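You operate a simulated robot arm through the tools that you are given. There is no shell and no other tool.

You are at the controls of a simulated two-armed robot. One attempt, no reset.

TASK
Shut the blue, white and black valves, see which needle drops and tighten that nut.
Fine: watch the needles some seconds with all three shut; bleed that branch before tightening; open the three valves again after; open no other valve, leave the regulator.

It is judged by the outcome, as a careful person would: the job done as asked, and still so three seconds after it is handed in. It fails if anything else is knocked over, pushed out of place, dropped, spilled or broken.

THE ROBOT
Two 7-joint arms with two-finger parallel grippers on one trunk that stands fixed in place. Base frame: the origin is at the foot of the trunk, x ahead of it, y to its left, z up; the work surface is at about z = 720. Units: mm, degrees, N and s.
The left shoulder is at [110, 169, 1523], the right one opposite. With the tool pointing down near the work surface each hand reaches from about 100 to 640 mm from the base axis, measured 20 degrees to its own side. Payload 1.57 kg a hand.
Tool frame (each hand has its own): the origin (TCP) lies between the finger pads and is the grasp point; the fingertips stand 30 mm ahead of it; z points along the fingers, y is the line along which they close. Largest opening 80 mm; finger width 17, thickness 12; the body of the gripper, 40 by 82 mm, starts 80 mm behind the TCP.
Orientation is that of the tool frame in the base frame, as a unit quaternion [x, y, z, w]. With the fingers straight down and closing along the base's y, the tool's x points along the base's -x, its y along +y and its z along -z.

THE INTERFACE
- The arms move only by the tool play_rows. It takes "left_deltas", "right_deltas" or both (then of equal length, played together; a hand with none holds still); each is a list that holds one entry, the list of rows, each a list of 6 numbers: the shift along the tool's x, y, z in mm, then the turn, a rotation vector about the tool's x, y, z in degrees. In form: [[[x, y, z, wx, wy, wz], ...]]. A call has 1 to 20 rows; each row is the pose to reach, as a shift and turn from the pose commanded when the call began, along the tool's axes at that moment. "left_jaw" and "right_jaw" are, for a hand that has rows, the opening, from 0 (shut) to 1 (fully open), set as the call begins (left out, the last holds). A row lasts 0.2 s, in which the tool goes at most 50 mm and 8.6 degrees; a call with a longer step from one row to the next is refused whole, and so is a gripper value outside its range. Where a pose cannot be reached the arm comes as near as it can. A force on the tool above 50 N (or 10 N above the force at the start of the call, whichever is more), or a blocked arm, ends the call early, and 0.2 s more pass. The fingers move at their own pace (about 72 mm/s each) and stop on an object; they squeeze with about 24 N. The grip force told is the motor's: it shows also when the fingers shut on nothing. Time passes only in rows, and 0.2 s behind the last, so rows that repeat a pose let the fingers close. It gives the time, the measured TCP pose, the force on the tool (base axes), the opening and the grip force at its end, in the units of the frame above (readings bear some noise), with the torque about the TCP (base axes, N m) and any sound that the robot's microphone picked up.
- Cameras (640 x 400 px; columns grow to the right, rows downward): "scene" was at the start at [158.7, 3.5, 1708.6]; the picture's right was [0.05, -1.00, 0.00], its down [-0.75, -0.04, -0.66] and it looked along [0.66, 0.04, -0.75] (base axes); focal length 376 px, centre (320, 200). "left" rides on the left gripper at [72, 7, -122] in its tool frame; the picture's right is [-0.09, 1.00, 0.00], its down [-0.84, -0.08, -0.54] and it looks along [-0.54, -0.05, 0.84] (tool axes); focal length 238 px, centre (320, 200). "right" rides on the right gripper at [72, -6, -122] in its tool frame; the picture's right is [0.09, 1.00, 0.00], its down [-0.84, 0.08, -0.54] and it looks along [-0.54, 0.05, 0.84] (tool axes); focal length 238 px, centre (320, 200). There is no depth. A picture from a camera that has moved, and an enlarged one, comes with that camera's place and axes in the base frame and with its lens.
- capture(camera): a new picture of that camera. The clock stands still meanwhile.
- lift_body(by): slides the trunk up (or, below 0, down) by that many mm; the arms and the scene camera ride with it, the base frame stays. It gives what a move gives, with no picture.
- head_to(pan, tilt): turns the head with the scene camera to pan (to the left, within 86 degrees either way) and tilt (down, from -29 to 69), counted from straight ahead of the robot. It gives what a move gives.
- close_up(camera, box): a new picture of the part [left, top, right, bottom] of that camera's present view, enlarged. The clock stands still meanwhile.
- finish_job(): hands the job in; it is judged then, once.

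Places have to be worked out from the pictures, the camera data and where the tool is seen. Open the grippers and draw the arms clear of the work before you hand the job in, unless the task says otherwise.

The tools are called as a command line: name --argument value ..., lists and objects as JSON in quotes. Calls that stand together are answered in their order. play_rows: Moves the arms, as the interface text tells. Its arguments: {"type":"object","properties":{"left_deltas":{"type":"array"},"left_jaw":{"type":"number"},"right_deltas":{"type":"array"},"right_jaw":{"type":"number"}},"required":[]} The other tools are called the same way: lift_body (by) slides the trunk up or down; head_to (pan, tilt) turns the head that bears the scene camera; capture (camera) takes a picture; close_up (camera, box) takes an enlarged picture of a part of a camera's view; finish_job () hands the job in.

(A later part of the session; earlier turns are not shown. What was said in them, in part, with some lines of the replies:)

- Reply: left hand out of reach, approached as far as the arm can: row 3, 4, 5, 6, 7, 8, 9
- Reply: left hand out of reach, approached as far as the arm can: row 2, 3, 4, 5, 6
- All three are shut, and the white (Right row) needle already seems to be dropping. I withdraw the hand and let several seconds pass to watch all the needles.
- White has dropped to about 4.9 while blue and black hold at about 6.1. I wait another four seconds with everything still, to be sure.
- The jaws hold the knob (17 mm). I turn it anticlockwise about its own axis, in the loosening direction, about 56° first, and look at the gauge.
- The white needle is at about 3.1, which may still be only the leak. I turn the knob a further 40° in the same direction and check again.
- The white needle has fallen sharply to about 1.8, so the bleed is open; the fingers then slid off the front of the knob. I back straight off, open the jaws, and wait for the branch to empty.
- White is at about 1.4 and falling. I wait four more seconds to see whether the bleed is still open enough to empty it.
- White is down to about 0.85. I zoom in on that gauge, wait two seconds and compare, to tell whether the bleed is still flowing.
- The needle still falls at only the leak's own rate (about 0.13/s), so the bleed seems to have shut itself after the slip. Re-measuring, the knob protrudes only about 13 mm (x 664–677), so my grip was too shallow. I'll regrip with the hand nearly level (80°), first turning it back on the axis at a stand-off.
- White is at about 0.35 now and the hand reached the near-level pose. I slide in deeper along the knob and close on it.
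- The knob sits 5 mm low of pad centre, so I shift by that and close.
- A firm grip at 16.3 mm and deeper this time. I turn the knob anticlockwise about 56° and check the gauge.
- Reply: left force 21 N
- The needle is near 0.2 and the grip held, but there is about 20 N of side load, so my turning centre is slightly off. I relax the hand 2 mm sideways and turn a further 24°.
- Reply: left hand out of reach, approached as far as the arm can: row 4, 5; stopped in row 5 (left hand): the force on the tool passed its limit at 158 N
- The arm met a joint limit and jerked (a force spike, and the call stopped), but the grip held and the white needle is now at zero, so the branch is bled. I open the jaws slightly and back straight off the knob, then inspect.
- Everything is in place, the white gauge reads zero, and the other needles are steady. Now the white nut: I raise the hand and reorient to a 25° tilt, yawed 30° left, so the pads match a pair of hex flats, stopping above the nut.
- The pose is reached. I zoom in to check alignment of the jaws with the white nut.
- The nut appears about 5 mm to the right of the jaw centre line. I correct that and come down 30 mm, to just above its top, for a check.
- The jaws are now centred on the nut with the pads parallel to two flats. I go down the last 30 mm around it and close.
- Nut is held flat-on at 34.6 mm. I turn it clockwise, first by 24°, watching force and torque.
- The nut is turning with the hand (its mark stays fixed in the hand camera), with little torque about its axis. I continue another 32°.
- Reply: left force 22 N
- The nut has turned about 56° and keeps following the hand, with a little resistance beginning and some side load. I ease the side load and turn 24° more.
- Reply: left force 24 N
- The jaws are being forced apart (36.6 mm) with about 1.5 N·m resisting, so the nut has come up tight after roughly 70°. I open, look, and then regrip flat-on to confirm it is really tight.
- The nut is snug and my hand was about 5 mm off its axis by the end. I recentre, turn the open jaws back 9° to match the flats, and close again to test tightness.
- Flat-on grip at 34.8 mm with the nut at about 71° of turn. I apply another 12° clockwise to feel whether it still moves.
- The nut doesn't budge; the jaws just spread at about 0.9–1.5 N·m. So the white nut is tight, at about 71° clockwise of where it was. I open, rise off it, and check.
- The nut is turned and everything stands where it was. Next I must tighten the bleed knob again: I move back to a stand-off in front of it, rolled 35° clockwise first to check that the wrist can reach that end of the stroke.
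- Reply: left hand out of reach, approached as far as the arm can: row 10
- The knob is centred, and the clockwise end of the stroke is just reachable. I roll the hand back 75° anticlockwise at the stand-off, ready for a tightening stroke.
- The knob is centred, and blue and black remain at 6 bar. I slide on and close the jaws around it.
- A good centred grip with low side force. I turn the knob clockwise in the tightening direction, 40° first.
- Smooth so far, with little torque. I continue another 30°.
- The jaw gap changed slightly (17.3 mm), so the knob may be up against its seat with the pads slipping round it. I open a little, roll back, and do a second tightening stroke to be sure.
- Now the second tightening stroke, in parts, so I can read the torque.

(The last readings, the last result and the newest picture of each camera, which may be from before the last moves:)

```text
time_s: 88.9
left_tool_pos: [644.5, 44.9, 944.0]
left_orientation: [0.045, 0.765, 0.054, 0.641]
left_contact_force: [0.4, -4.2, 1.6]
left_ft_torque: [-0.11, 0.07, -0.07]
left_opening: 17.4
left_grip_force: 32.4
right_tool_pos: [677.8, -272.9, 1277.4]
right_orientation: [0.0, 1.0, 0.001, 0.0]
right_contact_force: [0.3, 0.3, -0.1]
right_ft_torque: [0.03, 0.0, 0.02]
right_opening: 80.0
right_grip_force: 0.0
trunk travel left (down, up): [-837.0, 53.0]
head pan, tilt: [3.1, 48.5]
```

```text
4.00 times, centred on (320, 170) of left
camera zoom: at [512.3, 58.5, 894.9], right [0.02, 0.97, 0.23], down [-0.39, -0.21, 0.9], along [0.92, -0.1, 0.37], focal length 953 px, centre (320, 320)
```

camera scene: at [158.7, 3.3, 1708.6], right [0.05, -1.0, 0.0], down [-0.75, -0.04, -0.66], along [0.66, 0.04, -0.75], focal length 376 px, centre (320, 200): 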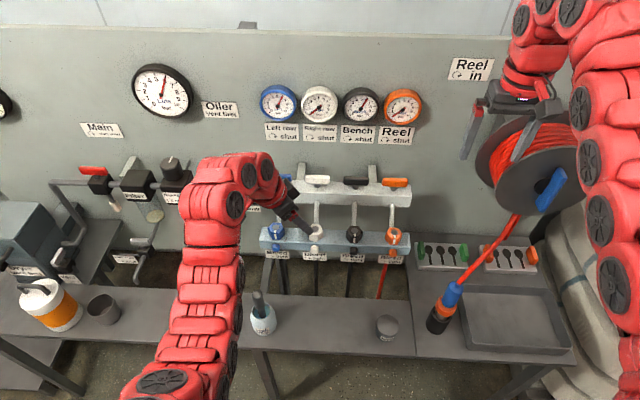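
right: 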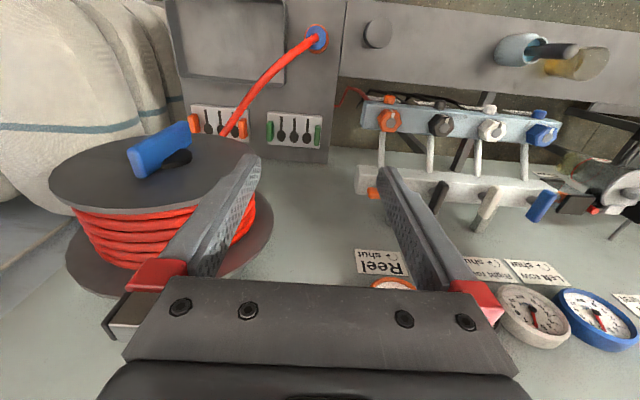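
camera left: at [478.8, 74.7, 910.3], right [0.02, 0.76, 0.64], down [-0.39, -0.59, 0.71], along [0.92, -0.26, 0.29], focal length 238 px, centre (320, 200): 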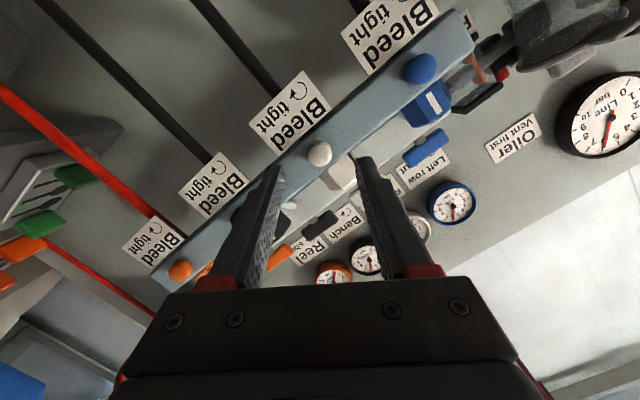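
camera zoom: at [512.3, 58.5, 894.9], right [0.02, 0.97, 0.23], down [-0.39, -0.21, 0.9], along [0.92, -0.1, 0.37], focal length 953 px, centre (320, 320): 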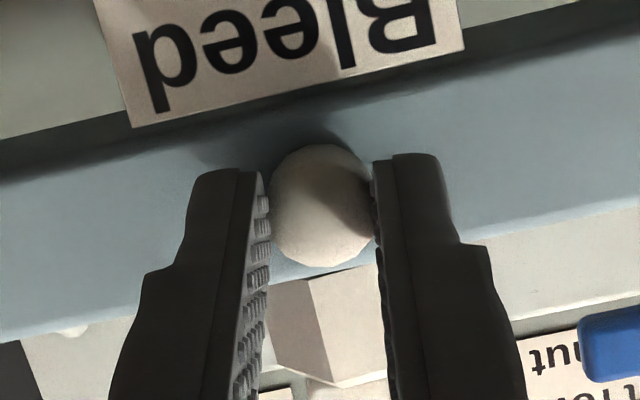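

The gap now ripples (17.1, 16.8, 17.4 mm) as the pads ride over the knob's facets, so the knob is hard on its seat: the bleed is tight. I release it, back off, and move up toward the levers with jaws closed.

play_rows --left_deltas '[[[0, 0, 0, 0, 0, 0], [0, 0, 0, 0, 0, 0], [0, 0, -15, 0, 0, 0], [0, 0, -35, 0, 0, 0], [0, 0, -50, 0, 0, 0], [0, 0, -60, 0, 0, 0], [0, 0, -60, 0, 0, 0]]]' --left_jaw 0.4

play_rows --left_deltas '[[[-29.5, 21.7, -5.2, 0.65, 5.9, -1.2], [-59, 43.5, -10.4, 1.3, 11.8, -2.5], [-88.4, 65.2, -15.6, 1.9, 17.4, -3.6], [-117.9, 87, -20.8, 2.5, 23.3, -4.9], [-124, 87, 14, 3.2, 29.3, -6.1], [-130, 87, 48, 3.8, 34.85, -7.25], [-136.1, 87, 82.2, 3.8, 34.85, -7.25], [-136.1, 87, 82.2, 3.8, 34.85, -7.25]]]' --left_jaw 0

capture --camera "left"

capture --camera "scene"

```text
time_s: 90.5
left_tool_pos: [586.3, 44.0, 954.7]
left_orientation: [0.044, 0.765, 0.053, 0.64]
left_contact_force: [-0.4, 0.5, -0.2]
left_ft_torque: [0.01, 0.01, 0.02]
left_opening: 32.3
left_grip_force: 0.0
right_tool_pos: [677.7, -270.8, 1277.8]
right_orientation: [0.0, 1.0, 0.001, 0.0]
right_contact_force: [-0.1, -0.3, 0.7]
right_ft_torque: [-0.01, 0.01, 0.02]
right_opening: 79.8
right_grip_force: 0.0
trunk travel left (down, up): [-837.0, 53.0]
head pan, tilt: [3.1, 48.5]
```

```text
time_s: 92.3
left_tool_pos: [691.5, 113.4, 1084.4]
left_orientation: [0.0, 0.924, -0.002, 0.383]
left_contact_force: [0.8, -0.6, -0.3]
left_ft_torque: [0.0, 0.01, -0.01]
left_opening: 0.1
left_grip_force: 21.7
right_tool_pos: [677.4, -271.1, 1279.1]
right_orientation: [0.001, 1.0, 0.001, 0.001]
right_contact_force: [-0.1, -0.5, 0.5]
right_ft_torque: [0.02, 0.03, 0.01]
right_opening: 79.9
right_grip_force: 0.0
trunk travel left (down, up): [-837.0, 53.0]
head pan, tilt: [3.1, 48.5]
```

```text
taken
camera left: at [554.4, 120.1, 1119.6], right [0.07, 1.0, 0.06], down [0.21, -0.07, 0.97], along [0.98, -0.05, -0.21], focal length 238 px, centre (320, 200)
```

left: 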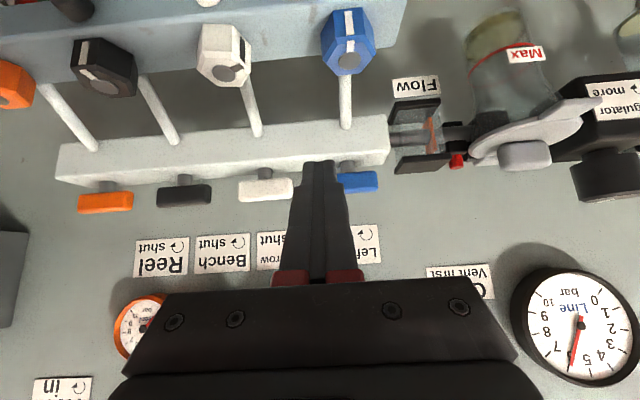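

```text
taken
camera scene: at [158.4, 3.5, 1708.6], right [0.05, -1.0, 0.0], down [-0.75, -0.04, -0.66], along [0.66, 0.04, -0.75], focal length 376 px, centre (320, 200)
```

scene: 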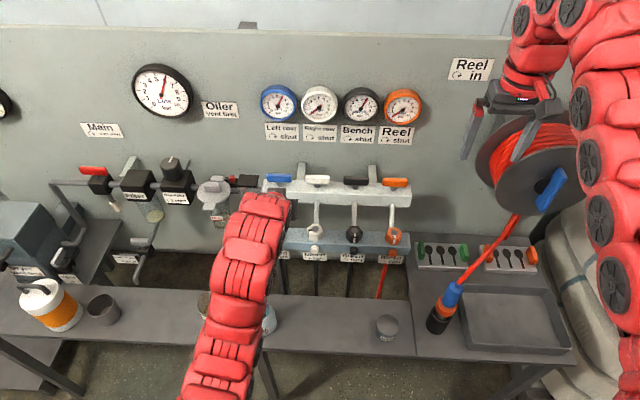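

I open white first, so its gauge can be checked: the right-hand end of its lever has to be pushed back, then left (anticlockwise). I line up the closed fingers in front of that end.

play_rows --left_deltas '[[[0, -40, 0, 0, 0, 0], [0, -80, 0, 0, 0, 0], [0, -94, 0, 0, 0, 0], [-17.7, -94, 24.7, 0, 0, 0], [-31.5, -94, 45.6, 0, 0, 0], [-35.7, -94, 69.6, 0, 0, 0], [-35.7, -94, 69.6, 0, 0, 0]]]'

close_up --camera "left" --box '[220, 100, 420, 225]'

```text
time_s: 93.9
left_tool_pos: [763.4, 19.1, 1059.6]
left_orientation: [0.001, 0.924, -0.003, 0.383]
left_contact_force: [-0.7, -0.6, -0.7]
left_ft_torque: [0.0, -0.01, 0.02]
left_opening: 0.0
left_grip_force: 20.9
right_tool_pos: [677.0, -270.6, 1277.7]
right_orientation: [0.0, 1.0, 0.001, 0.0]
right_contact_force: [-0.6, 0.1, -0.2]
right_ft_torque: [0.0, -0.01, 0.01]
right_opening: 80.0
right_grip_force: 0.1
trunk travel left (down, up): [-837.0, 53.0]
head pan, tilt: [3.1, 48.5]
```

```text
3.20 times, centred on (320, 162) of left
camera zoom: at [628.5, 26.5, 1095.7], right [0.07, 1.0, 0.06], down [0.21, -0.07, 0.98], along [0.98, -0.05, -0.21], focal length 763 px, centre (320, 320)
```

zoom: 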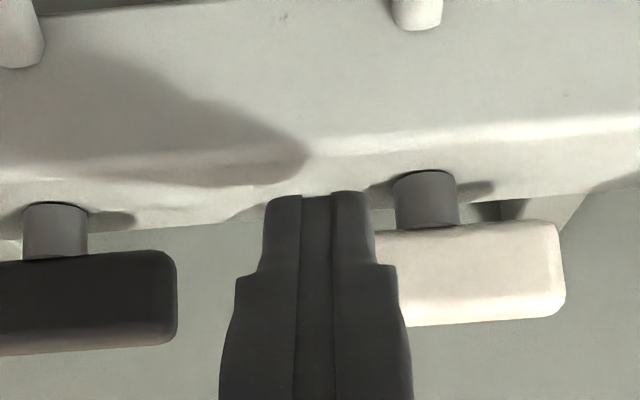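

The fingertips overlap the right-hand part of the white lever. I push it back to about 45° first and check.

play_rows --left_deltas '[[[-3.5, -2, 3.5, 0, 0, 0], [-6.7, -2, 6.7, 0, 0, 0], [-8.5, -2.6, 8.5, 0, 0, 0], [-10, -3.1, 10, 0, 0, 0], [-11.9, -3.4, 11.9, 0, 0, 0], [-13.7, -3.5, 13.7, 0, 0, 0], [-15.8, -3.4, 15.8, 0, 0, 0], [-18, -3, 18, 0, 0, 0], [-18, -3, 18, 0, 0, 0]]]'

close_up --camera "left" --box '[220, 100, 420, 225]'

close_up --camera "scene" --box '[250, 75, 430, 150]'

```text
time_s: 95.9
left_tool_pos: [788.8, 16.5, 1059.6]
left_orientation: [0.0, 0.924, -0.002, 0.382]
left_contact_force: [-1.1, 0.2, 0.1]
left_ft_torque: [-0.02, 0.03, 0.01]
left_opening: 0.0
left_grip_force: 21.2
right_tool_pos: [678.2, -270.5, 1278.7]
right_orientation: [0.0, 1.0, 0.001, 0.0]
right_contact_force: [1.0, -0.3, -0.4]
right_ft_torque: [-0.02, 0.0, 0.03]
right_opening: 80.2
right_grip_force: 0.2
trunk travel left (down, up): [-837.0, 53.0]
head pan, tilt: [3.1, 48.5]
```

```text
3.20 times, centred on (320, 162) of left
camera zoom: at [653.5, 23.6, 1095.1], right [0.07, 1.0, 0.06], down [0.21, -0.07, 0.97], along [0.98, -0.05, -0.21], focal length 763 px, centre (320, 320)
```

zoom: 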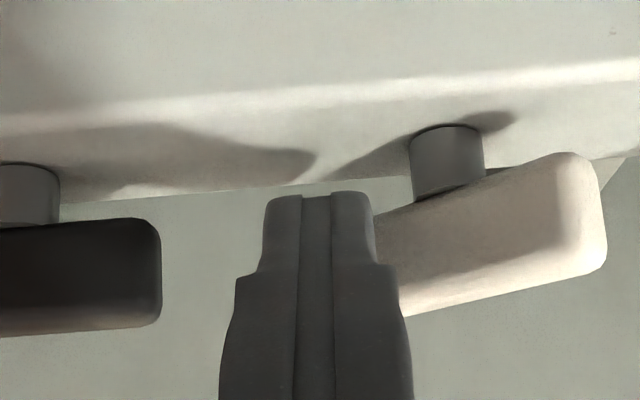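

```text
3.56 times, centred on (340, 112) of scene
camera zoom: at [158.5, 3.3, 1708.6], right [0.05, -1.0, 0.0], down [-0.75, -0.04, -0.66], along [0.66, 0.04, -0.75], focal length 1336 px, centre (249, 511)
```

zoom: 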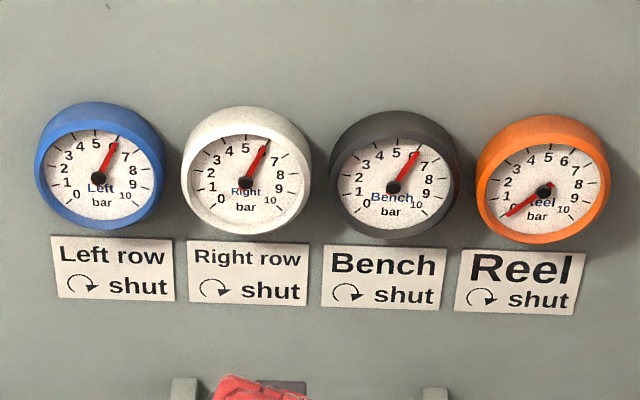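

White's gauge is back up to about 6 bar. Before opening it fully I'll do a leak check: shut it once more by pushing its left end back, and watch the needle for some seconds.

play_rows --left_deltas '[[[16, 0, -16, 0, 0, 0], [32.2, 0, -32.2, 0, 0, 0], [32.2, 25, -32.2, 0, 0, 0], [32.2, 53, -32.2, 0, 0, 0], [32.2, 53, -32.2, 0, 0, 0], [27, 53, -27, 0, 0, 0], [23, 53, -23, 0, 0, 0], [19, 53, -19, 0, 0, 0], [15, 53, -15, 0, 0, 0], [12, 53, -12, 0, 0, 0], [10, 53, -10, 0, 0, 0], [8.6, 53, -8.6, 0, 0, 0], [8.6, 53, -8.6, 0, 0, 0]]]'

close_up --camera "left" --box '[220, 100, 420, 225]'

close_up --camera "scene" --box '[300, 84, 340, 124]'

```text
time_s: 98.7
left_tool_pos: [776.3, 78.0, 1061.3]
left_orientation: [-0.003, 0.923, 0.001, 0.385]
left_contact_force: [-8.4, 38.0, 4.8]
left_ft_torque: [0.54, -0.05, 1.01]
left_opening: 0.0
left_grip_force: 21.4
right_tool_pos: [675.3, -264.6, 1280.5]
right_orientation: [0.0, 1.0, -0.002, 0.001]
right_contact_force: [0.1, 0.0, 0.1]
right_ft_torque: [0.0, 0.0, -0.01]
right_opening: 80.0
right_grip_force: 0.1
trunk travel left (down, up): [-837.0, 53.0]
head pan, tilt: [3.1, 48.5]
```

```text
3.20 times, centred on (320, 162) of left
camera zoom: at [640.3, 84.6, 1096.1], right [0.06, 1.0, 0.06], down [0.21, -0.08, 0.98], along [0.98, -0.04, -0.21], focal length 763 px, centre (320, 320)
```

zoom: 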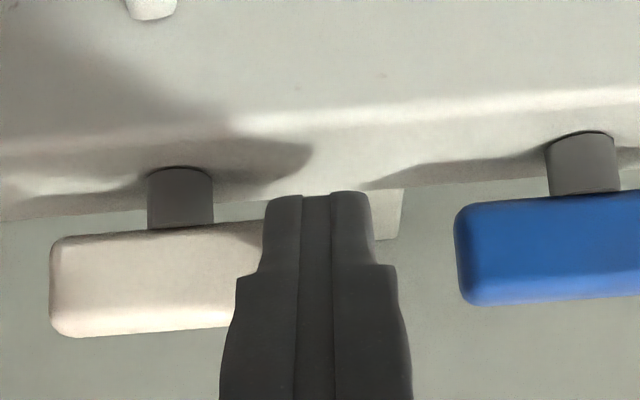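

```text
10.00 times, centred on (320, 104) of scene
camera zoom: at [155.9, 12.3, 1708.8], right [0.05, -1.0, 0.01], down [-0.75, -0.04, -0.66], along [0.66, 0.03, -0.75], focal length 3759 px, centre (320, 1160)
```

zoom: 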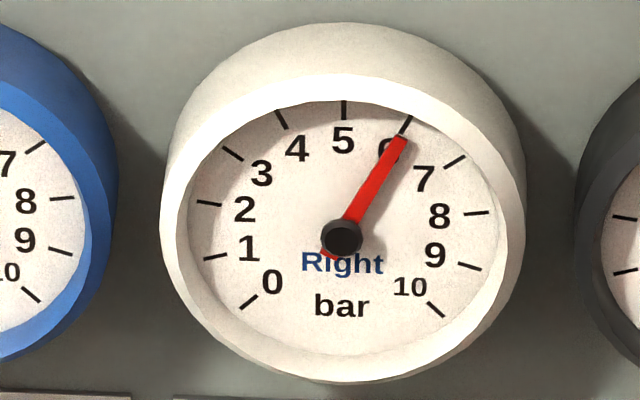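

White is shut again with its gauge at 6, but there is an odd 38 N side load at the fingertip. I back the hand straight off to relieve it, then hold and watch the needle.

play_rows --left_deltas '[[[2, 0, -2, 0, 0, 0], [6, 0, -6, 0, 0, 0], [14, 0, -14, 0, 0, 0], [24, 0, -24, 0, 0, 0], [32, 0, -32, 0, 0, 0], [32, 0, -32, 0, 0, 0]]]'

capture --camera "left"

close_up --camera "left" --box '[180, 100, 440, 225]'

close_up --camera "scene" --box '[300, 84, 340, 124]'

capture --camera "scene"

```text
time_s: 100.1
left_tool_pos: [732.5, 67.2, 1059.7]
left_orientation: [0.001, 0.924, -0.001, 0.383]
left_contact_force: [-0.5, -1.0, 0.6]
left_ft_torque: [-0.01, 0.01, 0.02]
left_opening: 0.0
left_grip_force: 21.3
right_tool_pos: [677.6, -273.2, 1277.6]
right_orientation: [0.002, 1.0, 0.001, 0.0]
right_contact_force: [0.1, 0.2, -0.4]
right_ft_torque: [0.02, 0.0, -0.01]
right_opening: 80.0
right_grip_force: 0.0
trunk travel left (down, up): [-837.0, 53.0]
head pan, tilt: [3.1, 48.5]
```

```text
taken
camera left: at [596.7, 74.5, 1095.0], right [0.07, 1.0, 0.06], down [0.21, -0.08, 0.97], along [0.98, -0.05, -0.21], focal length 238 px, centre (320, 200)
```

left: 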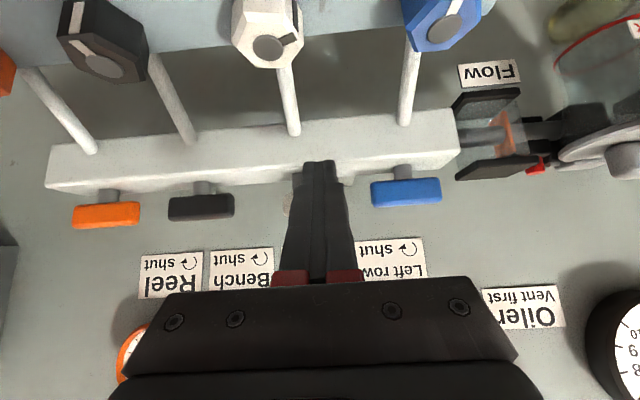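

```text
2.46 times, centred on (310, 162) of left
camera zoom: at [596.7, 74.5, 1095.0], right [0.07, 1.0, 0.06], down [0.21, -0.08, 0.97], along [0.98, -0.05, -0.21], focal length 587 px, centre (345, 292)
```

zoom: 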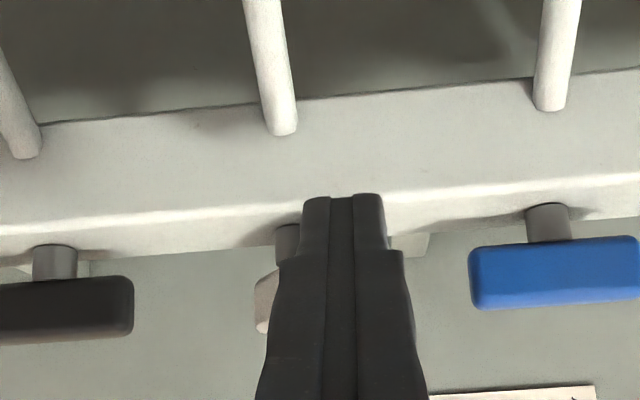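

```text
10.00 times, centred on (320, 104) of scene
camera zoom: at [159.7, 1.7, 1708.5], right [0.05, -1.0, 0.0], down [-0.75, -0.04, -0.66], along [0.66, 0.04, -0.75], focal length 3759 px, centre (320, 1160)
```

zoom: 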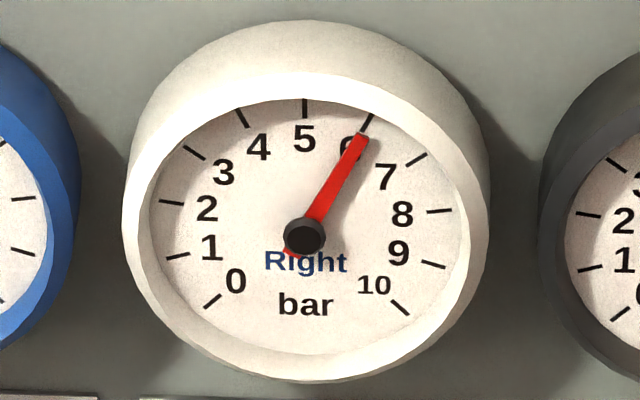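

```text
taken
camera scene: at [159.7, 1.7, 1708.5], right [0.05, -1.0, 0.0], down [-0.75, -0.04, -0.66], along [0.66, 0.04, -0.75], focal length 376 px, centre (320, 200)
```

scene: 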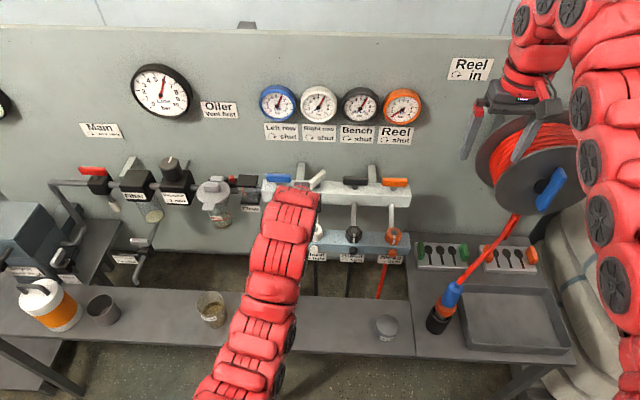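

The scene view suggests that the white lever came round again as I withdrew. I zoom in to see its angle.

close_up --camera "scene" --box '[255, 155, 420, 215]'

```text
3.88 times, centred on (338, 185) of scene
camera zoom: at [159.7, 1.7, 1708.5], right [0.05, -1.0, 0.0], down [-0.75, -0.04, -0.66], along [0.66, 0.04, -0.75], focal length 1458 px, centre (252, 258)
```

zoom: 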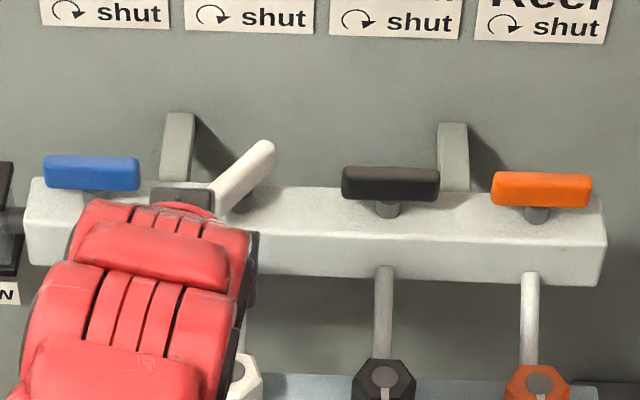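

White's lever is about 50° open: my finger was too near the lever's end, slipped past it, and dragged it back. I redo the shut push closer to the stem, as in the first pass, then back off and watch.

play_rows --left_deltas '[[[0, -6, 0, 0, 0, 0], [0, -12, 0, 0, 0, 0], [-7, -12, 7, 0, 0, 0], [-12, -12, 12, 0, 0, 0], [-16, -12, 16, 0, 0, 0], [-19, -12, 19, 0, 0, 0], [-22, -12, 22, 0, 0, 0], [-25, -12, 25, 0, 0, 0], [-28, -12, 28, 0, 0, 0], [-30.5, -12, 30.5, 0, 0, 0], [-32.5, -12, 32.5, 0, 0, 0], [-32.5, -12, 32.5, 0, 0, 0]]]'

close_up --camera "left" --box '[220, 100, 420, 225]'

close_up --camera "scene" --box '[300, 84, 340, 124]'

```text
time_s: 102.7
left_tool_pos: [775.6, 57.3, 1061.7]
left_orientation: [0.0, 0.924, -0.002, 0.383]
left_contact_force: [-11.0, 1.3, -0.6]
left_ft_torque: [0.15, 0.2, 0.02]
left_opening: 0.0
left_grip_force: 21.3
right_tool_pos: [675.6, -270.3, 1280.3]
right_orientation: [0.0, 1.0, 0.001, 0.001]
right_contact_force: [0.3, -0.1, 0.6]
right_ft_torque: [0.01, -0.01, -0.01]
right_opening: 80.2
right_grip_force: 0.0
trunk travel left (down, up): [-837.0, 53.0]
head pan, tilt: [3.1, 48.5]
```

```text
3.20 times, centred on (320, 162) of left
camera zoom: at [640.2, 64.7, 1096.1], right [0.07, 1.0, 0.06], down [0.21, -0.07, 0.98], along [0.98, -0.05, -0.21], focal length 763 px, centre (320, 320)
```

zoom: 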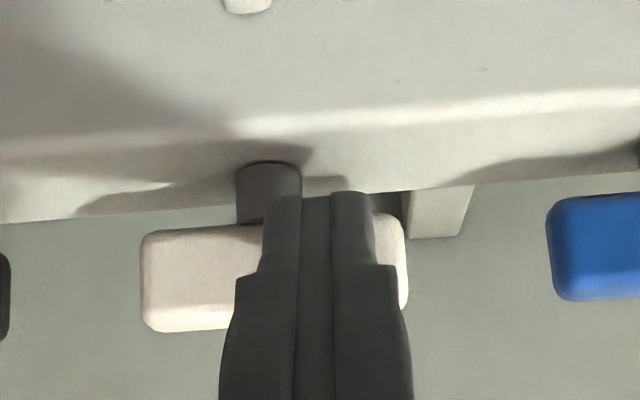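

```text
10.00 times, centred on (320, 104) of scene
camera zoom: at [156.1, 3.9, 1708.8], right [0.05, -1.0, 0.0], down [-0.75, -0.04, -0.66], along [0.66, 0.04, -0.75], focal length 3759 px, centre (320, 1160)
```

zoom: 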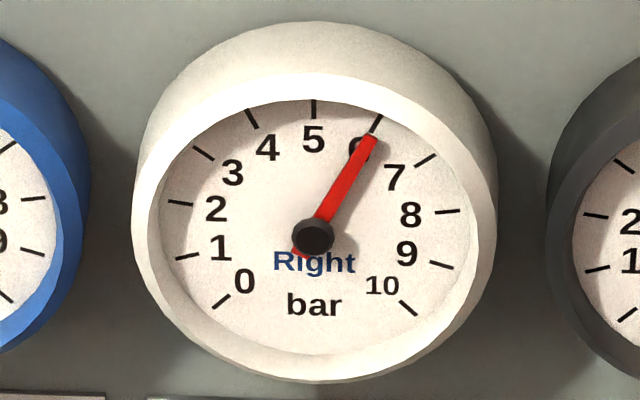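

White is fully shut at 6.0 bar. I back off and wait a few seconds, then compare.

play_rows --left_deltas '[[[6, 0, -6, 0, 0, 0], [18, 0, -18, 0, 0, 0], [30, 0, -30, 0, 0, 0], [30, 0, -30, 0, 0, 0], [30, 0, -30, 0, 0, 0], [30, 0, -30, 0, 0, 0], [30, 0, -30, 0, 0, 0], [30, 0, -30, 0, 0, 0], [30, 0, -30, 0, 0, 0], [30, 0, -30, 0, 0, 0], [30, 0, -30, 0, 0, 0], [30, 0, -30, 0, 0, 0], [30, 0, -30, 0, 0, 0], [30, 0, -30, 0, 0, 0], [30, 0, -30, 0, 0, 0], [30, 0, -30, 0, 0, 0], [30, 0, -30, 0, 0, 0], [30, 0, -30, 0, 0, 0], [30, 0, -30, 0, 0, 0], [30, 0, -30, 0, 0, 0]]]'

close_up --camera "scene" --box '[300, 84, 340, 124]'

close_up --camera "scene" --box '[255, 155, 420, 215]'

close_up --camera "scene" --box '[250, 75, 430, 150]'

```text
time_s: 106.9
left_tool_pos: [736.9, 56.8, 1059.8]
left_orientation: [0.001, 0.924, -0.002, 0.383]
left_contact_force: [-0.2, -0.4, -0.1]
left_ft_torque: [-0.01, 0.02, -0.02]
left_opening: 0.0
left_grip_force: 21.3
right_tool_pos: [678.1, -271.2, 1278.5]
right_orientation: [0.0, 1.0, 0.001, -0.001]
right_contact_force: [0.7, 0.5, 0.7]
right_ft_torque: [-0.05, 0.01, 0.02]
right_opening: 80.0
right_grip_force: 0.1
trunk travel left (down, up): [-837.0, 53.0]
head pan, tilt: [3.1, 48.5]
```

```text
10.00 times, centred on (320, 104) of scene
camera zoom: at [158.6, 3.4, 1708.6], right [0.05, -1.0, 0.0], down [-0.75, -0.04, -0.66], along [0.66, 0.04, -0.75], focal length 3759 px, centre (320, 1160)
```

zoom: 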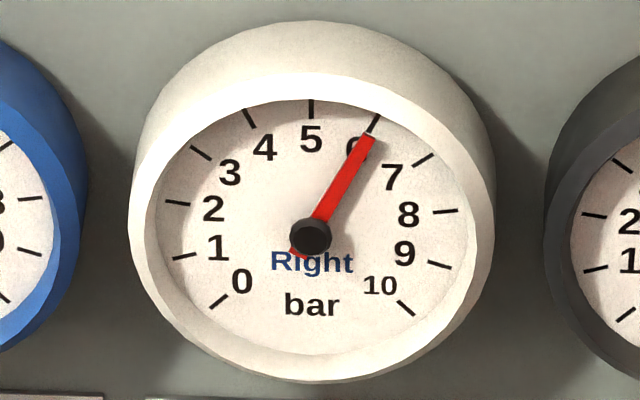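

```text
3.88 times, centred on (338, 185) of scene
camera zoom: at [158.6, 3.4, 1708.6], right [0.05, -1.0, 0.0], down [-0.75, -0.04, -0.66], along [0.66, 0.04, -0.75], focal length 1458 px, centre (252, 258)
```

zoom: 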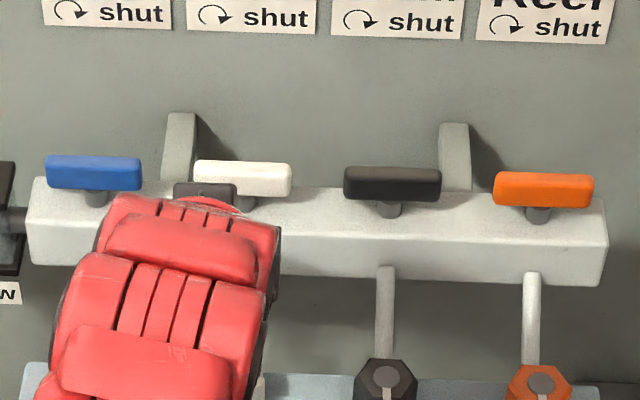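

```text
3.56 times, centred on (340, 112) of scene
camera zoom: at [158.6, 3.4, 1708.6], right [0.05, -1.0, 0.0], down [-0.75, -0.04, -0.66], along [0.66, 0.04, -0.75], focal length 1336 px, centre (249, 511)
```

zoom: 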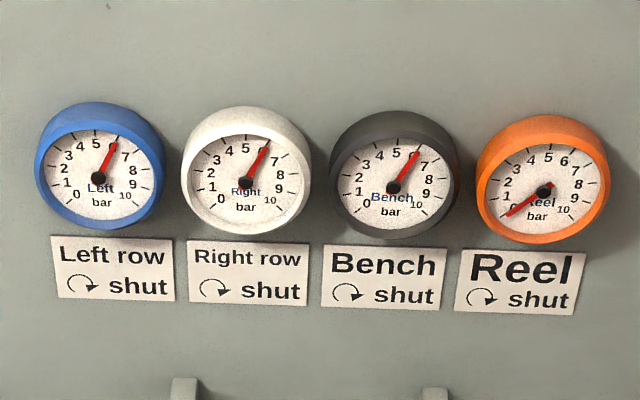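

After four seconds shut, white holds at 6.0, so the leak is cured and the bleed is tight. Now I open white fully: in front of its right end, push back along the arc, then left to the stop.

play_rows --left_deltas '[[[0, -20, 0, 0, 0, 0], [0, -40, 0, 0, 0, 0], [-14.1, -40, 14.1, 0, 0, 0], [-23.3, -40, 23.3, 0, 0, 0], [-27.2, -40, 27.2, 0, 0, 0], [-30.5, -41.1, 30.5, 0, 0, 0], [-32.4, -41.4, 32.4, 0, 0, 0], [-34.2, -41.5, 34.2, 0, 0, 0], [-36.3, -41.4, 36.3, 0, 0, 0], [-38.5, -41, 38.5, 0, 0, 0], [-40.8, -40, 40.8, 0, 0, 0], [-43, -38.6, 43, 0, 0, 0], [-45.1, -36.8, 45.1, 0, 0, 0], [-47, -34.5, 47, 0, 0, 0], [-48.1, -31.5, 48.1, 0, 0, 0], [-48.8, -28.5, 48.8, 0, 0, 0], [-48.8, -25.5, 48.8, 0, 0, 0], [-48.8, -25.5, 48.8, 0, 0, 0]]]'

close_up --camera "left" --box '[220, 100, 420, 225]'

close_up --camera "scene" --box '[255, 155, 420, 215]'

```text
time_s: 110.7
left_tool_pos: [802.9, 26.0, 1059.8]
left_orientation: [0.002, 0.924, -0.003, 0.381]
left_contact_force: [-5.8, -15.8, -3.5]
left_ft_torque: [-0.12, 0.11, 0.06]
left_opening: 0.1
left_grip_force: 21.4
right_tool_pos: [677.4, -274.1, 1278.6]
right_orientation: [0.001, 1.0, 0.001, 0.0]
right_contact_force: [-0.6, -0.4, 0.5]
right_ft_torque: [-0.02, -0.01, -0.01]
right_opening: 79.9
right_grip_force: 0.0
trunk travel left (down, up): [-837.0, 53.0]
head pan, tilt: [3.1, 48.5]
```

```text
3.20 times, centred on (320, 162) of left
camera zoom: at [668.1, 34.2, 1095.6], right [0.07, 1.0, 0.06], down [0.21, -0.07, 0.97], along [0.98, -0.06, -0.21], focal length 763 px, centre (320, 320)
```

zoom: 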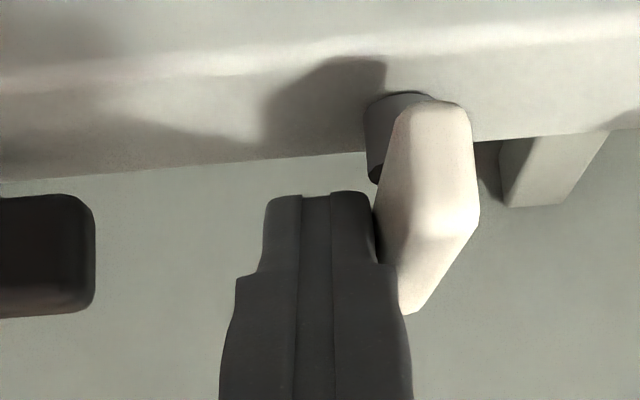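

```text
3.88 times, centred on (338, 185) of scene
camera zoom: at [157.9, -0.4, 1708.6], right [0.05, -1.0, 0.0], down [-0.75, -0.04, -0.66], along [0.66, 0.04, -0.75], focal length 1458 px, centre (252, 258)
```

zoom: 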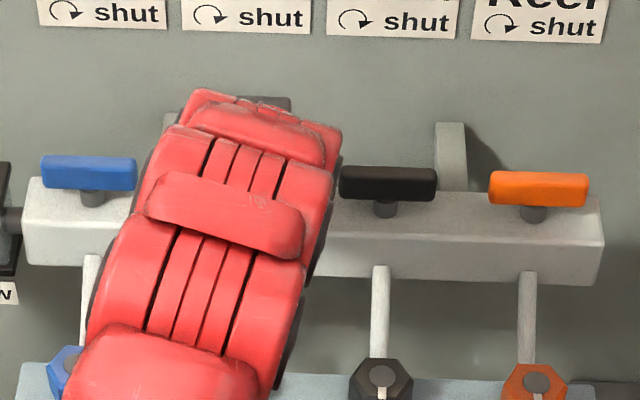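

White's lever is along the rail's depth and resting on its stop (about 16 N). I step right off it, back out, and compare its angle with the first pictures.

play_rows --left_deltas '[[[0, -6, 0, 0, 0, 0], [0, -10, 0, 0, 0, 0], [20, -10, -20, 0, 0, 0], [45, -10, -45, 0, 0, 0], [50, 20, -50, 0, 0, 0], [50, 60, -50, 0, 0, 0], [50, 81, -50, 0, 0, 0], [50, 81, -50, 0, 0, 0]]]'

close_up --camera "scene" --box '[255, 155, 420, 215]'

capture --camera "left"

```text
time_s: 112.5
left_tool_pos: [733.8, 113.3, 1059.3]
left_orientation: [0.0, 0.924, -0.002, 0.383]
left_contact_force: [-0.5, -0.4, 0.3]
left_ft_torque: [0.0, 0.04, 0.0]
left_opening: 0.1
left_grip_force: 21.5
right_tool_pos: [677.0, -271.8, 1277.6]
right_orientation: [0.0, 1.0, 0.001, 0.0]
right_contact_force: [0.3, 0.1, -0.1]
right_ft_torque: [-0.04, 0.01, -0.04]
right_opening: 80.1
right_grip_force: 0.0
trunk travel left (down, up): [-837.0, 53.0]
head pan, tilt: [3.1, 48.5]
```

```text
3.88 times, centred on (338, 185) of scene
camera zoom: at [159.0, 3.1, 1708.5], right [0.05, -1.0, 0.0], down [-0.75, -0.04, -0.66], along [0.66, 0.04, -0.75], focal length 1458 px, centre (252, 258)
```

zoom: 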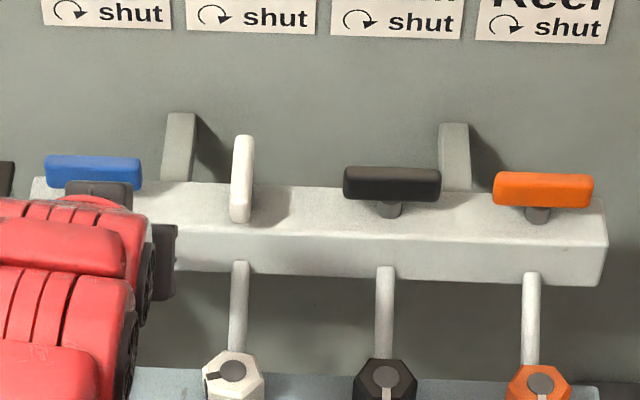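

```text
taken
camera left: at [598.6, 119.7, 1095.3], right [0.07, 1.0, 0.06], down [0.21, -0.07, 0.98], along [0.98, -0.05, -0.21], focal length 238 px, centre (320, 200)
```

left: 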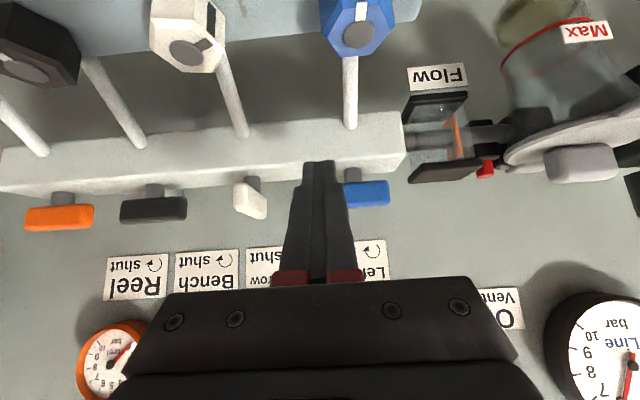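

White now matches its original open position. I do the same for blue, whose right-hand end is straight ahead of the fingers.

play_rows --left_deltas '[[[0, -1.5, 0, 0, 0, 0], [-15.3, -1.5, 15.3, 0, 0, 0], [-24.5, -1.5, 24.5, 0, 0, 0], [-28.4, -1.5, 28.4, 0, 0, 0], [-31.7, -2.6, 31.7, 0, 0, 0], [-33.6, -2.9, 33.6, 0, 0, 0], [-35.4, -3, 35.4, 0, 0, 0], [-37.5, -2.9, 37.5, 0, 0, 0], [-39.7, -2.5, 39.7, 0, 0, 0], [-42, -1.5, 42, 0, 0, 0], [-44.2, -0.1, 44.2, 0, 0, 0], [-46.3, 1.7, 46.3, 0, 0, 0], [-48.2, 4, 48.2, 0, 0, 0], [-49.3, 7, 49.3, 0, 0, 0], [-50, 10, 50, 0, 0, 0], [-50, 13, 50, 0, 0, 0], [-50, 13, 50, 0, 0, 0]]]'

close_up --camera "left" --box '[220, 100, 420, 225]'

```text
time_s: 116.1
left_tool_pos: [805.0, 121.3, 1059.6]
left_orientation: [0.001, 0.924, -0.003, 0.382]
left_contact_force: [-4.3, -12.7, -1.8]
left_ft_torque: [-0.08, 0.03, 0.07]
left_opening: 0.1
left_grip_force: 21.5
right_tool_pos: [676.7, -273.7, 1277.3]
right_orientation: [0.0, 1.0, 0.002, 0.0]
right_contact_force: [0.1, -0.4, -0.5]
right_ft_torque: [0.01, 0.01, -0.03]
right_opening: 79.9
right_grip_force: 0.2
trunk travel left (down, up): [-837.0, 53.0]
head pan, tilt: [3.1, 48.5]
```

```text
3.20 times, centred on (320, 162) of left
camera zoom: at [668.9, 129.0, 1095.3], right [0.07, 1.0, 0.06], down [0.21, -0.07, 0.97], along [0.98, -0.06, -0.21], focal length 763 px, centre (320, 320)
```

zoom: 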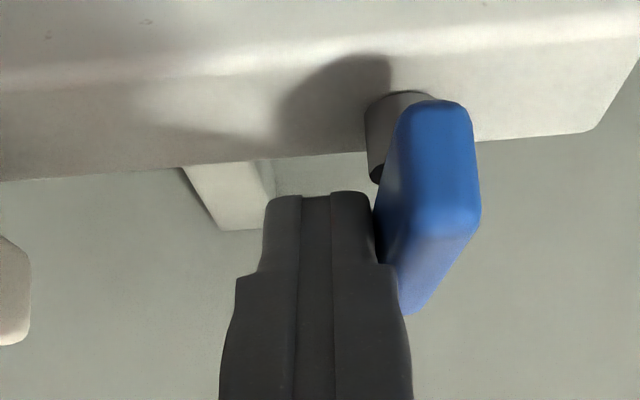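

Blue is open on its stop. I step off to the right, back out, and travel over to the right-hand end of the black lever, staying in front of the white one.

play_rows --left_deltas '[[[0, -6, 0, 0, 0, 0], [0, -10, 0, 0, 0, 0], [20, -10, -20, 0, 0, 0], [45, -10, -45, 0, 0, 0], [56, -20, -56, 0, 0, 0], [56, -60, -56, 0, 0, 0], [56, -105, -56, 0, 0, 0], [56, -150, -56, 0, 0, 0], [56, -190, -56, 0, 0, 0], [50, -202, -50, 0, 0, 0], [50, -202, -50, 0, 0, 0]]]'

close_up --camera "left" --box '[220, 100, 420, 225]'

capture --camera "scene"

```text
time_s: 118.5
left_tool_pos: [734.0, -76.6, 1059.4]
left_orientation: [0.001, 0.924, -0.002, 0.383]
left_contact_force: [-0.6, -0.2, 1.0]
left_ft_torque: [-0.02, 0.01, 0.02]
left_opening: 0.1
left_grip_force: 21.1
right_tool_pos: [676.0, -270.4, 1279.6]
right_orientation: [0.0, 1.0, 0.001, 0.0]
right_contact_force: [0.0, 0.8, 0.1]
right_ft_torque: [0.01, 0.01, -0.01]
right_opening: 79.9
right_grip_force: 0.0
trunk travel left (down, up): [-837.0, 53.0]
head pan, tilt: [3.1, 48.5]
```

```text
3.20 times, centred on (320, 162) of left
camera zoom: at [598.3, -69.3, 1095.7], right [0.07, 1.0, 0.06], down [0.21, -0.07, 0.98], along [0.98, -0.05, -0.21], focal length 763 px, centre (320, 320)
```

zoom: 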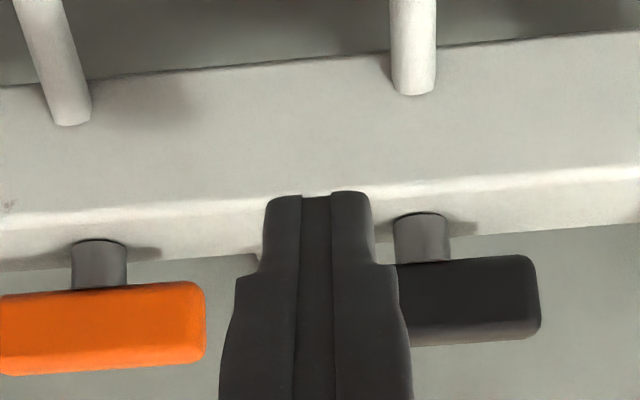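

```text
taken
camera scene: at [158.5, 3.6, 1708.6], right [0.05, -1.0, 0.0], down [-0.75, -0.04, -0.66], along [0.66, 0.04, -0.75], focal length 376 px, centre (320, 200)
```

scene: 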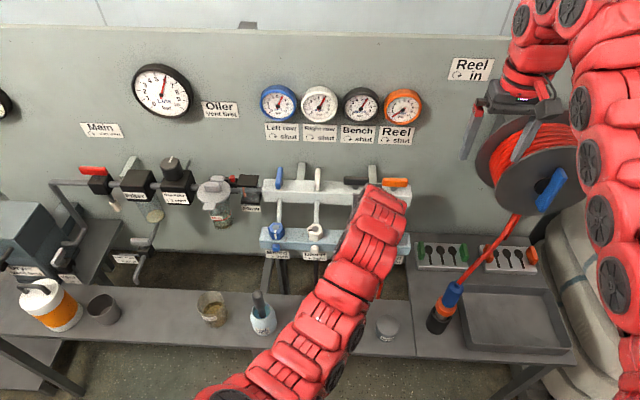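

Blue and white are open. The fingers line up with black's right-hand end as they did for the others, clear of orange, so I run the opening arc for black.

play_rows --left_deltas '[[[-15.3, 0, 15.3, 0, 0, 0], [-24.5, 0, 24.5, 0, 0, 0], [-28.4, 0, 28.4, 0, 0, 0], [-31.7, -1.1, 31.7, 0, 0, 0], [-33.6, -1.4, 33.6, 0, 0, 0], [-35.4, -1.5, 35.4, 0, 0, 0], [-37.5, -1.4, 37.5, 0, 0, 0], [-39.7, -1.0, 39.7, 0, 0, 0], [-42, 0, 42, 0, 0, 0], [-44.2, 1.4, 44.2, 0, 0, 0], [-46.3, 3.2, 46.3, 0, 0, 0], [-48.2, 5.5, 48.2, 0, 0, 0], [-49.3, 8.5, 49.3, 0, 0, 0], [-50, 11.5, 50, 0, 0, 0], [-50, 14.5, 50, 0, 0, 0], [-50, 14.5, 50, 0, 0, 0]]]'

close_up --camera "left" --box '[220, 100, 420, 225]'

```text
time_s: 121.9
left_tool_pos: [804.8, -67.1, 1059.0]
left_orientation: [0.002, 0.924, -0.003, 0.383]
left_contact_force: [2.1, -14.1, 1.1]
left_ft_torque: [-0.06, -0.06, -0.08]
left_opening: 0.0
left_grip_force: 21.2
right_tool_pos: [677.5, -274.0, 1278.7]
right_orientation: [0.001, 1.0, 0.001, 0.001]
right_contact_force: [-0.6, 0.6, 0.8]
right_ft_torque: [0.04, 0.0, -0.02]
right_opening: 80.1
right_grip_force: 0.0
trunk travel left (down, up): [-837.0, 53.0]
head pan, tilt: [3.1, 48.5]
```

```text
3.20 times, centred on (320, 162) of left
camera zoom: at [668.4, -58.9, 1095.9], right [0.07, 1.0, 0.06], down [0.21, -0.07, 0.98], along [0.98, -0.06, -0.21], focal length 763 px, centre (320, 320)
```

zoom: 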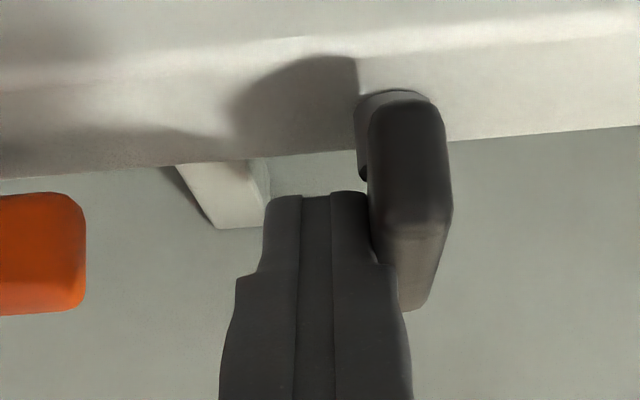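

Black has reached its stop as well (about 14 N). I step off, back out, and take the hand clear to compare all the levers with the starting picture.

play_rows --left_deltas '[[[0, -6, 0, 0, 0, 0], [0, -10, 0, 0, 0, 0], [20, -10, -20, 0, 0, 0], [45, -10, -45, 0, 0, 0], [60, -5, -70, 0, 0, 0], [65, 30, -100, 0, 0, 0], [65, 75, -110, 0, 0, 0], [65, 120, -115, 0, 0, 0], [65, 165, -120, 0, 0, 0], [65, 210, -120, 0, 0, 0], [65, 255, -120, 0, 0, 0], [65, 290, -120, 0, 0, 0], [65, 290, -120, 0, 0, 0]]]'

capture --camera "scene"

close_up --camera "scene" --box '[255, 155, 420, 215]'

close_up --camera "scene" --box '[250, 75, 430, 150]'

```text
time_s: 124.7
left_tool_pos: [673.7, 228.0, 1097.7]
left_orientation: [-0.001, 0.924, 0.0, 0.383]
left_contact_force: [0.8, 0.1, 0.1]
left_ft_torque: [0.0, 0.04, 0.04]
left_opening: 0.3
left_grip_force: 20.7
right_tool_pos: [677.7, -272.0, 1277.8]
right_orientation: [0.001, 1.0, 0.001, -0.001]
right_contact_force: [-0.7, -0.2, 0.3]
right_ft_torque: [0.01, 0.0, 0.05]
right_opening: 80.0
right_grip_force: 0.0
trunk travel left (down, up): [-837.0, 53.0]
head pan, tilt: [3.1, 48.5]
```

```text
taken
camera scene: at [158.7, 2.8, 1708.6], right [0.05, -1.0, 0.0], down [-0.75, -0.04, -0.66], along [0.66, 0.04, -0.75], focal length 376 px, centre (320, 200)
```

scene: 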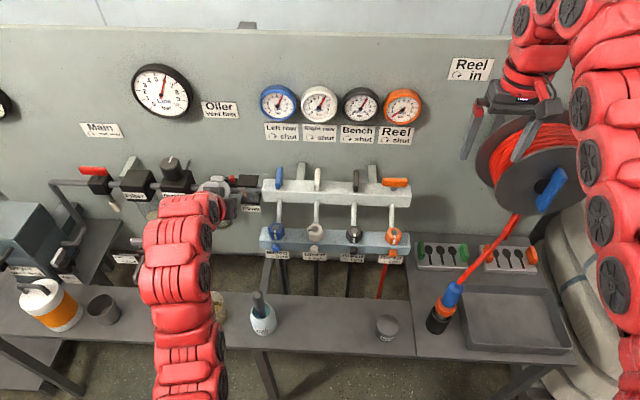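

```text
3.88 times, centred on (338, 185) of scene
camera zoom: at [158.7, 2.8, 1708.6], right [0.05, -1.0, 0.0], down [-0.75, -0.04, -0.66], along [0.66, 0.04, -0.75], focal length 1458 px, centre (252, 258)
```

zoom: 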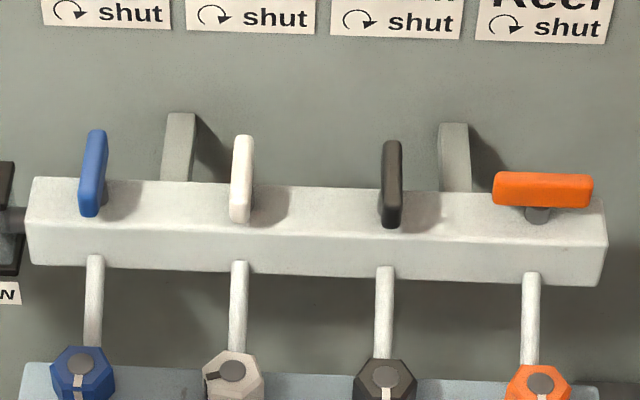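

```text
3.56 times, centred on (340, 112) of scene
camera zoom: at [158.7, 2.8, 1708.6], right [0.05, -1.0, 0.0], down [-0.75, -0.04, -0.66], along [0.66, 0.04, -0.75], focal length 1336 px, centre (249, 511)
```

zoom: 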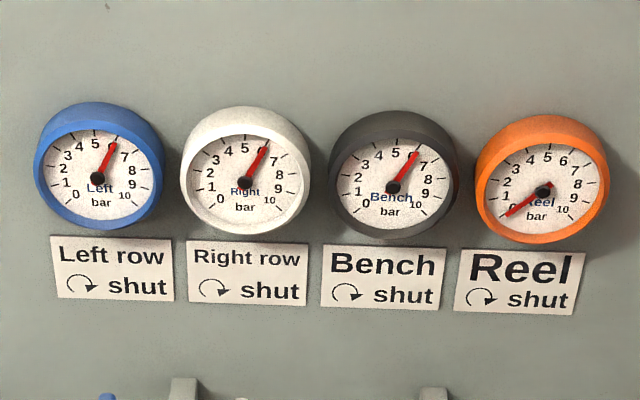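

All three levers match their starting positions, every gauge reads as at the start, and orange is untouched. I now raise the left hand clear, back to roughly its starting pose.

play_rows --left_deltas '[[[-12, 3.5, -13.6, 0, 4.5, 0], [-24, 7, -27.2, 0, 9, 0], [-36, 10.5, -40.8, 0, 13.5, 0], [-48, 14, -54.4, 0, 18, 0], [-60, 17.5, -68, 0, 22.5, 0], [-72, 21, -81.6, 0, 27, 0], [-84, 24.5, -95.2, 0, 31.5, 0], [-96, 28, -108.8, 0, 36, 0], [-108, 31.5, -122.4, 0, 40.5, 0], [-120, 35, -136, 0, 45, 0], [-120, 35, -136, 0, 45, 0]]]'

play_rows --left_deltas '[[[0, 0, 0, 0, 0, 0], [0, 0, 0, 0, 0, 0], [0, 0, 0, 0, 0, 0], [0, 0, 0, 0, 0, 0]]]' --left_jaw 1

capture --camera "scene"

capture --camera "left"

capture --camera "right"

close_up --camera "scene" --box '[250, 75, 430, 150]'

close_up --camera "scene" --box '[255, 155, 420, 270]'

```text
time_s: 127.1
left_tool_pos: [662.4, 264.0, 1279.9]
left_orientation: [0.001, 1.0, -0.001, 0.001]
left_contact_force: [-0.1, 0.1, -0.1]
left_ft_torque: [-0.02, 0.0, 0.03]
left_opening: 0.3
left_grip_force: 21.1
left hand out of reach, approached as far as the arm can: row 6, 7
right_tool_pos: [677.8, -270.3, 1280.0]
right_orientation: [-0.001, 1.0, 0.001, 0.001]
right_contact_force: [0.1, -0.4, -0.7]
right_ft_torque: [-0.03, -0.01, 0.0]
right_opening: 79.8
right_grip_force: 0.1
trunk travel left (down, up): [-837.0, 53.0]
head pan, tilt: [3.1, 48.5]
```

```text
time_s: 128.1
left_tool_pos: [663.9, 264.6, 1280.0]
left_orientation: [0.001, 1.0, -0.001, 0.001]
left_contact_force: [0.4, -0.5, 0.3]
left_ft_torque: [-0.01, 0.02, -0.01]
left_opening: 80.4
left_grip_force: 0.1
right_tool_pos: [677.7, -270.3, 1277.4]
right_orientation: [0.0, 1.0, 0.001, 0.0]
right_contact_force: [0.1, 0.7, 0.8]
right_ft_torque: [0.01, 0.04, 0.04]
right_opening: 79.7
right_grip_force: 0.1
trunk travel left (down, up): [-837.0, 53.0]
head pan, tilt: [3.1, 48.5]
```

```text
taken
camera scene: at [158.9, 3.4, 1708.5], right [0.05, -1.0, 0.0], down [-0.75, -0.04, -0.66], along [0.66, 0.04, -0.75], focal length 376 px, centre (320, 200)
```

scene: 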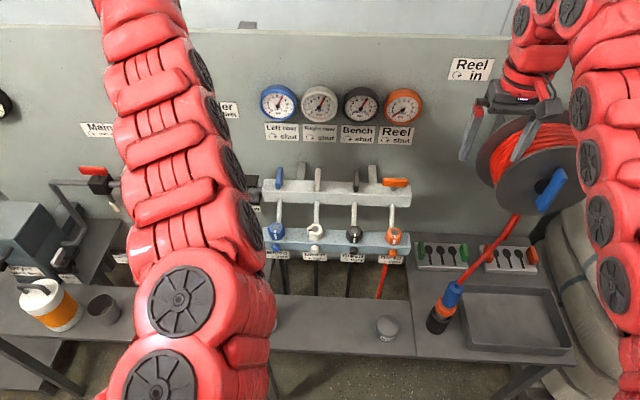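

```text
taken
camera left: at [592.8, 271.6, 1401.1], right [0.09, 1.0, 0.0], down [0.84, -0.08, 0.54], along [0.54, -0.05, -0.84], focal length 238 px, centre (320, 200)
```

left: 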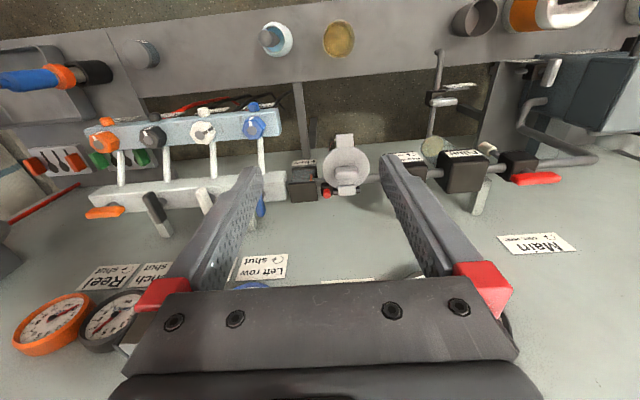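

```text
taken
camera right: at [605.6, -277.5, 1399.5], right [-0.09, 1.0, 0.0], down [0.84, 0.08, 0.54], along [0.54, 0.05, -0.84], focal length 238 px, centre (320, 200)
```

right: 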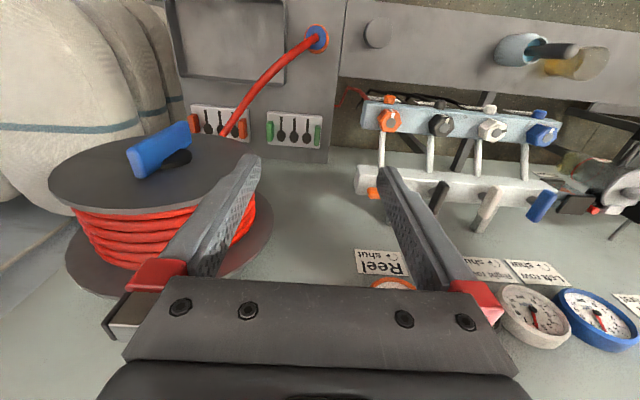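

```text
3.56 times, centred on (340, 112) of scene
camera zoom: at [158.9, 3.4, 1708.5], right [0.05, -1.0, 0.0], down [-0.75, -0.04, -0.66], along [0.66, 0.04, -0.75], focal length 1336 px, centre (249, 511)
```

zoom: 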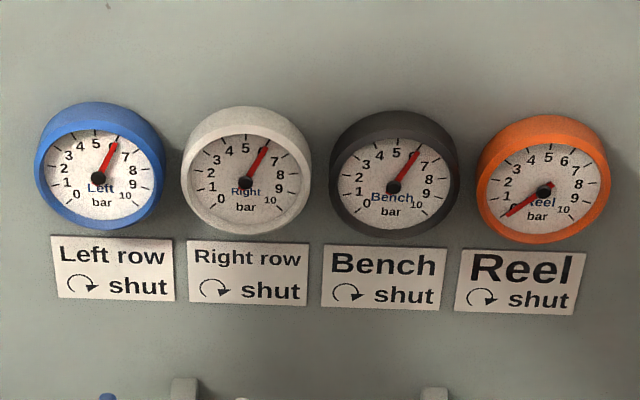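

```text
3.48 times, centred on (338, 212) of scene
camera zoom: at [158.9, 3.4, 1708.5], right [0.05, -1.0, 0.0], down [-0.75, -0.04, -0.66], along [0.66, 0.04, -0.75], focal length 1308 px, centre (259, 156)
```

zoom: 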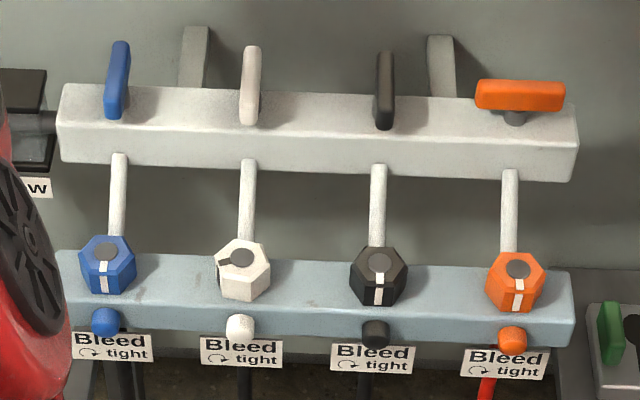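

The checks all pass:
- **Valves:** blue, white and black are open as at the start; orange is still shut.
- **Nut and bleed:** the white nut is tight, and white held pressure in the leak check, so its bleed is tight too.
- **Gauges:** white is back at 6 bar, blue and black never moved, and orange is at zero.
- **Bench and arms:** nothing is displaced, and both hands are open and clear.

I hand the job in.

finish_job

```text
The job is handed in.
```

The leaking branch was white ("Right row"). I tightened its nut, and blue, white and black are open again.

- **Finding it:** with all three valves shut, white dropped from about 5.2 to 4.3 bar over roughly 7 seconds. Blue and black stayed at about 6.
- **Bleeding:** it took two tries at the white bleed knob. My grip slipped on the first, so much of the drop came through the leak itself. The branch read zero before I touched the nut.
- **Tightening:** the nut turned about 71° clockwise, then stopped. I gripped it again and it would not turn any further.
- **Check afterwards:** I retightened the bleed, then shut white once more as a leak check. It held at 6.0 bar for about four seconds, and I reopened it.

Two things went wrong on the way:
- On the second bleed try, the left arm reached its limit while holding the bleed knob, and the force reading spiked to 158 N.
- During the leak check, my finger slipped past the end of the white lever and dragged it part open, so I shut it again before timing the check.

In the last pictures nothing looked damaged or moved. I did not touch the orange valve or the regulator, and both hands are open and clear of the work.
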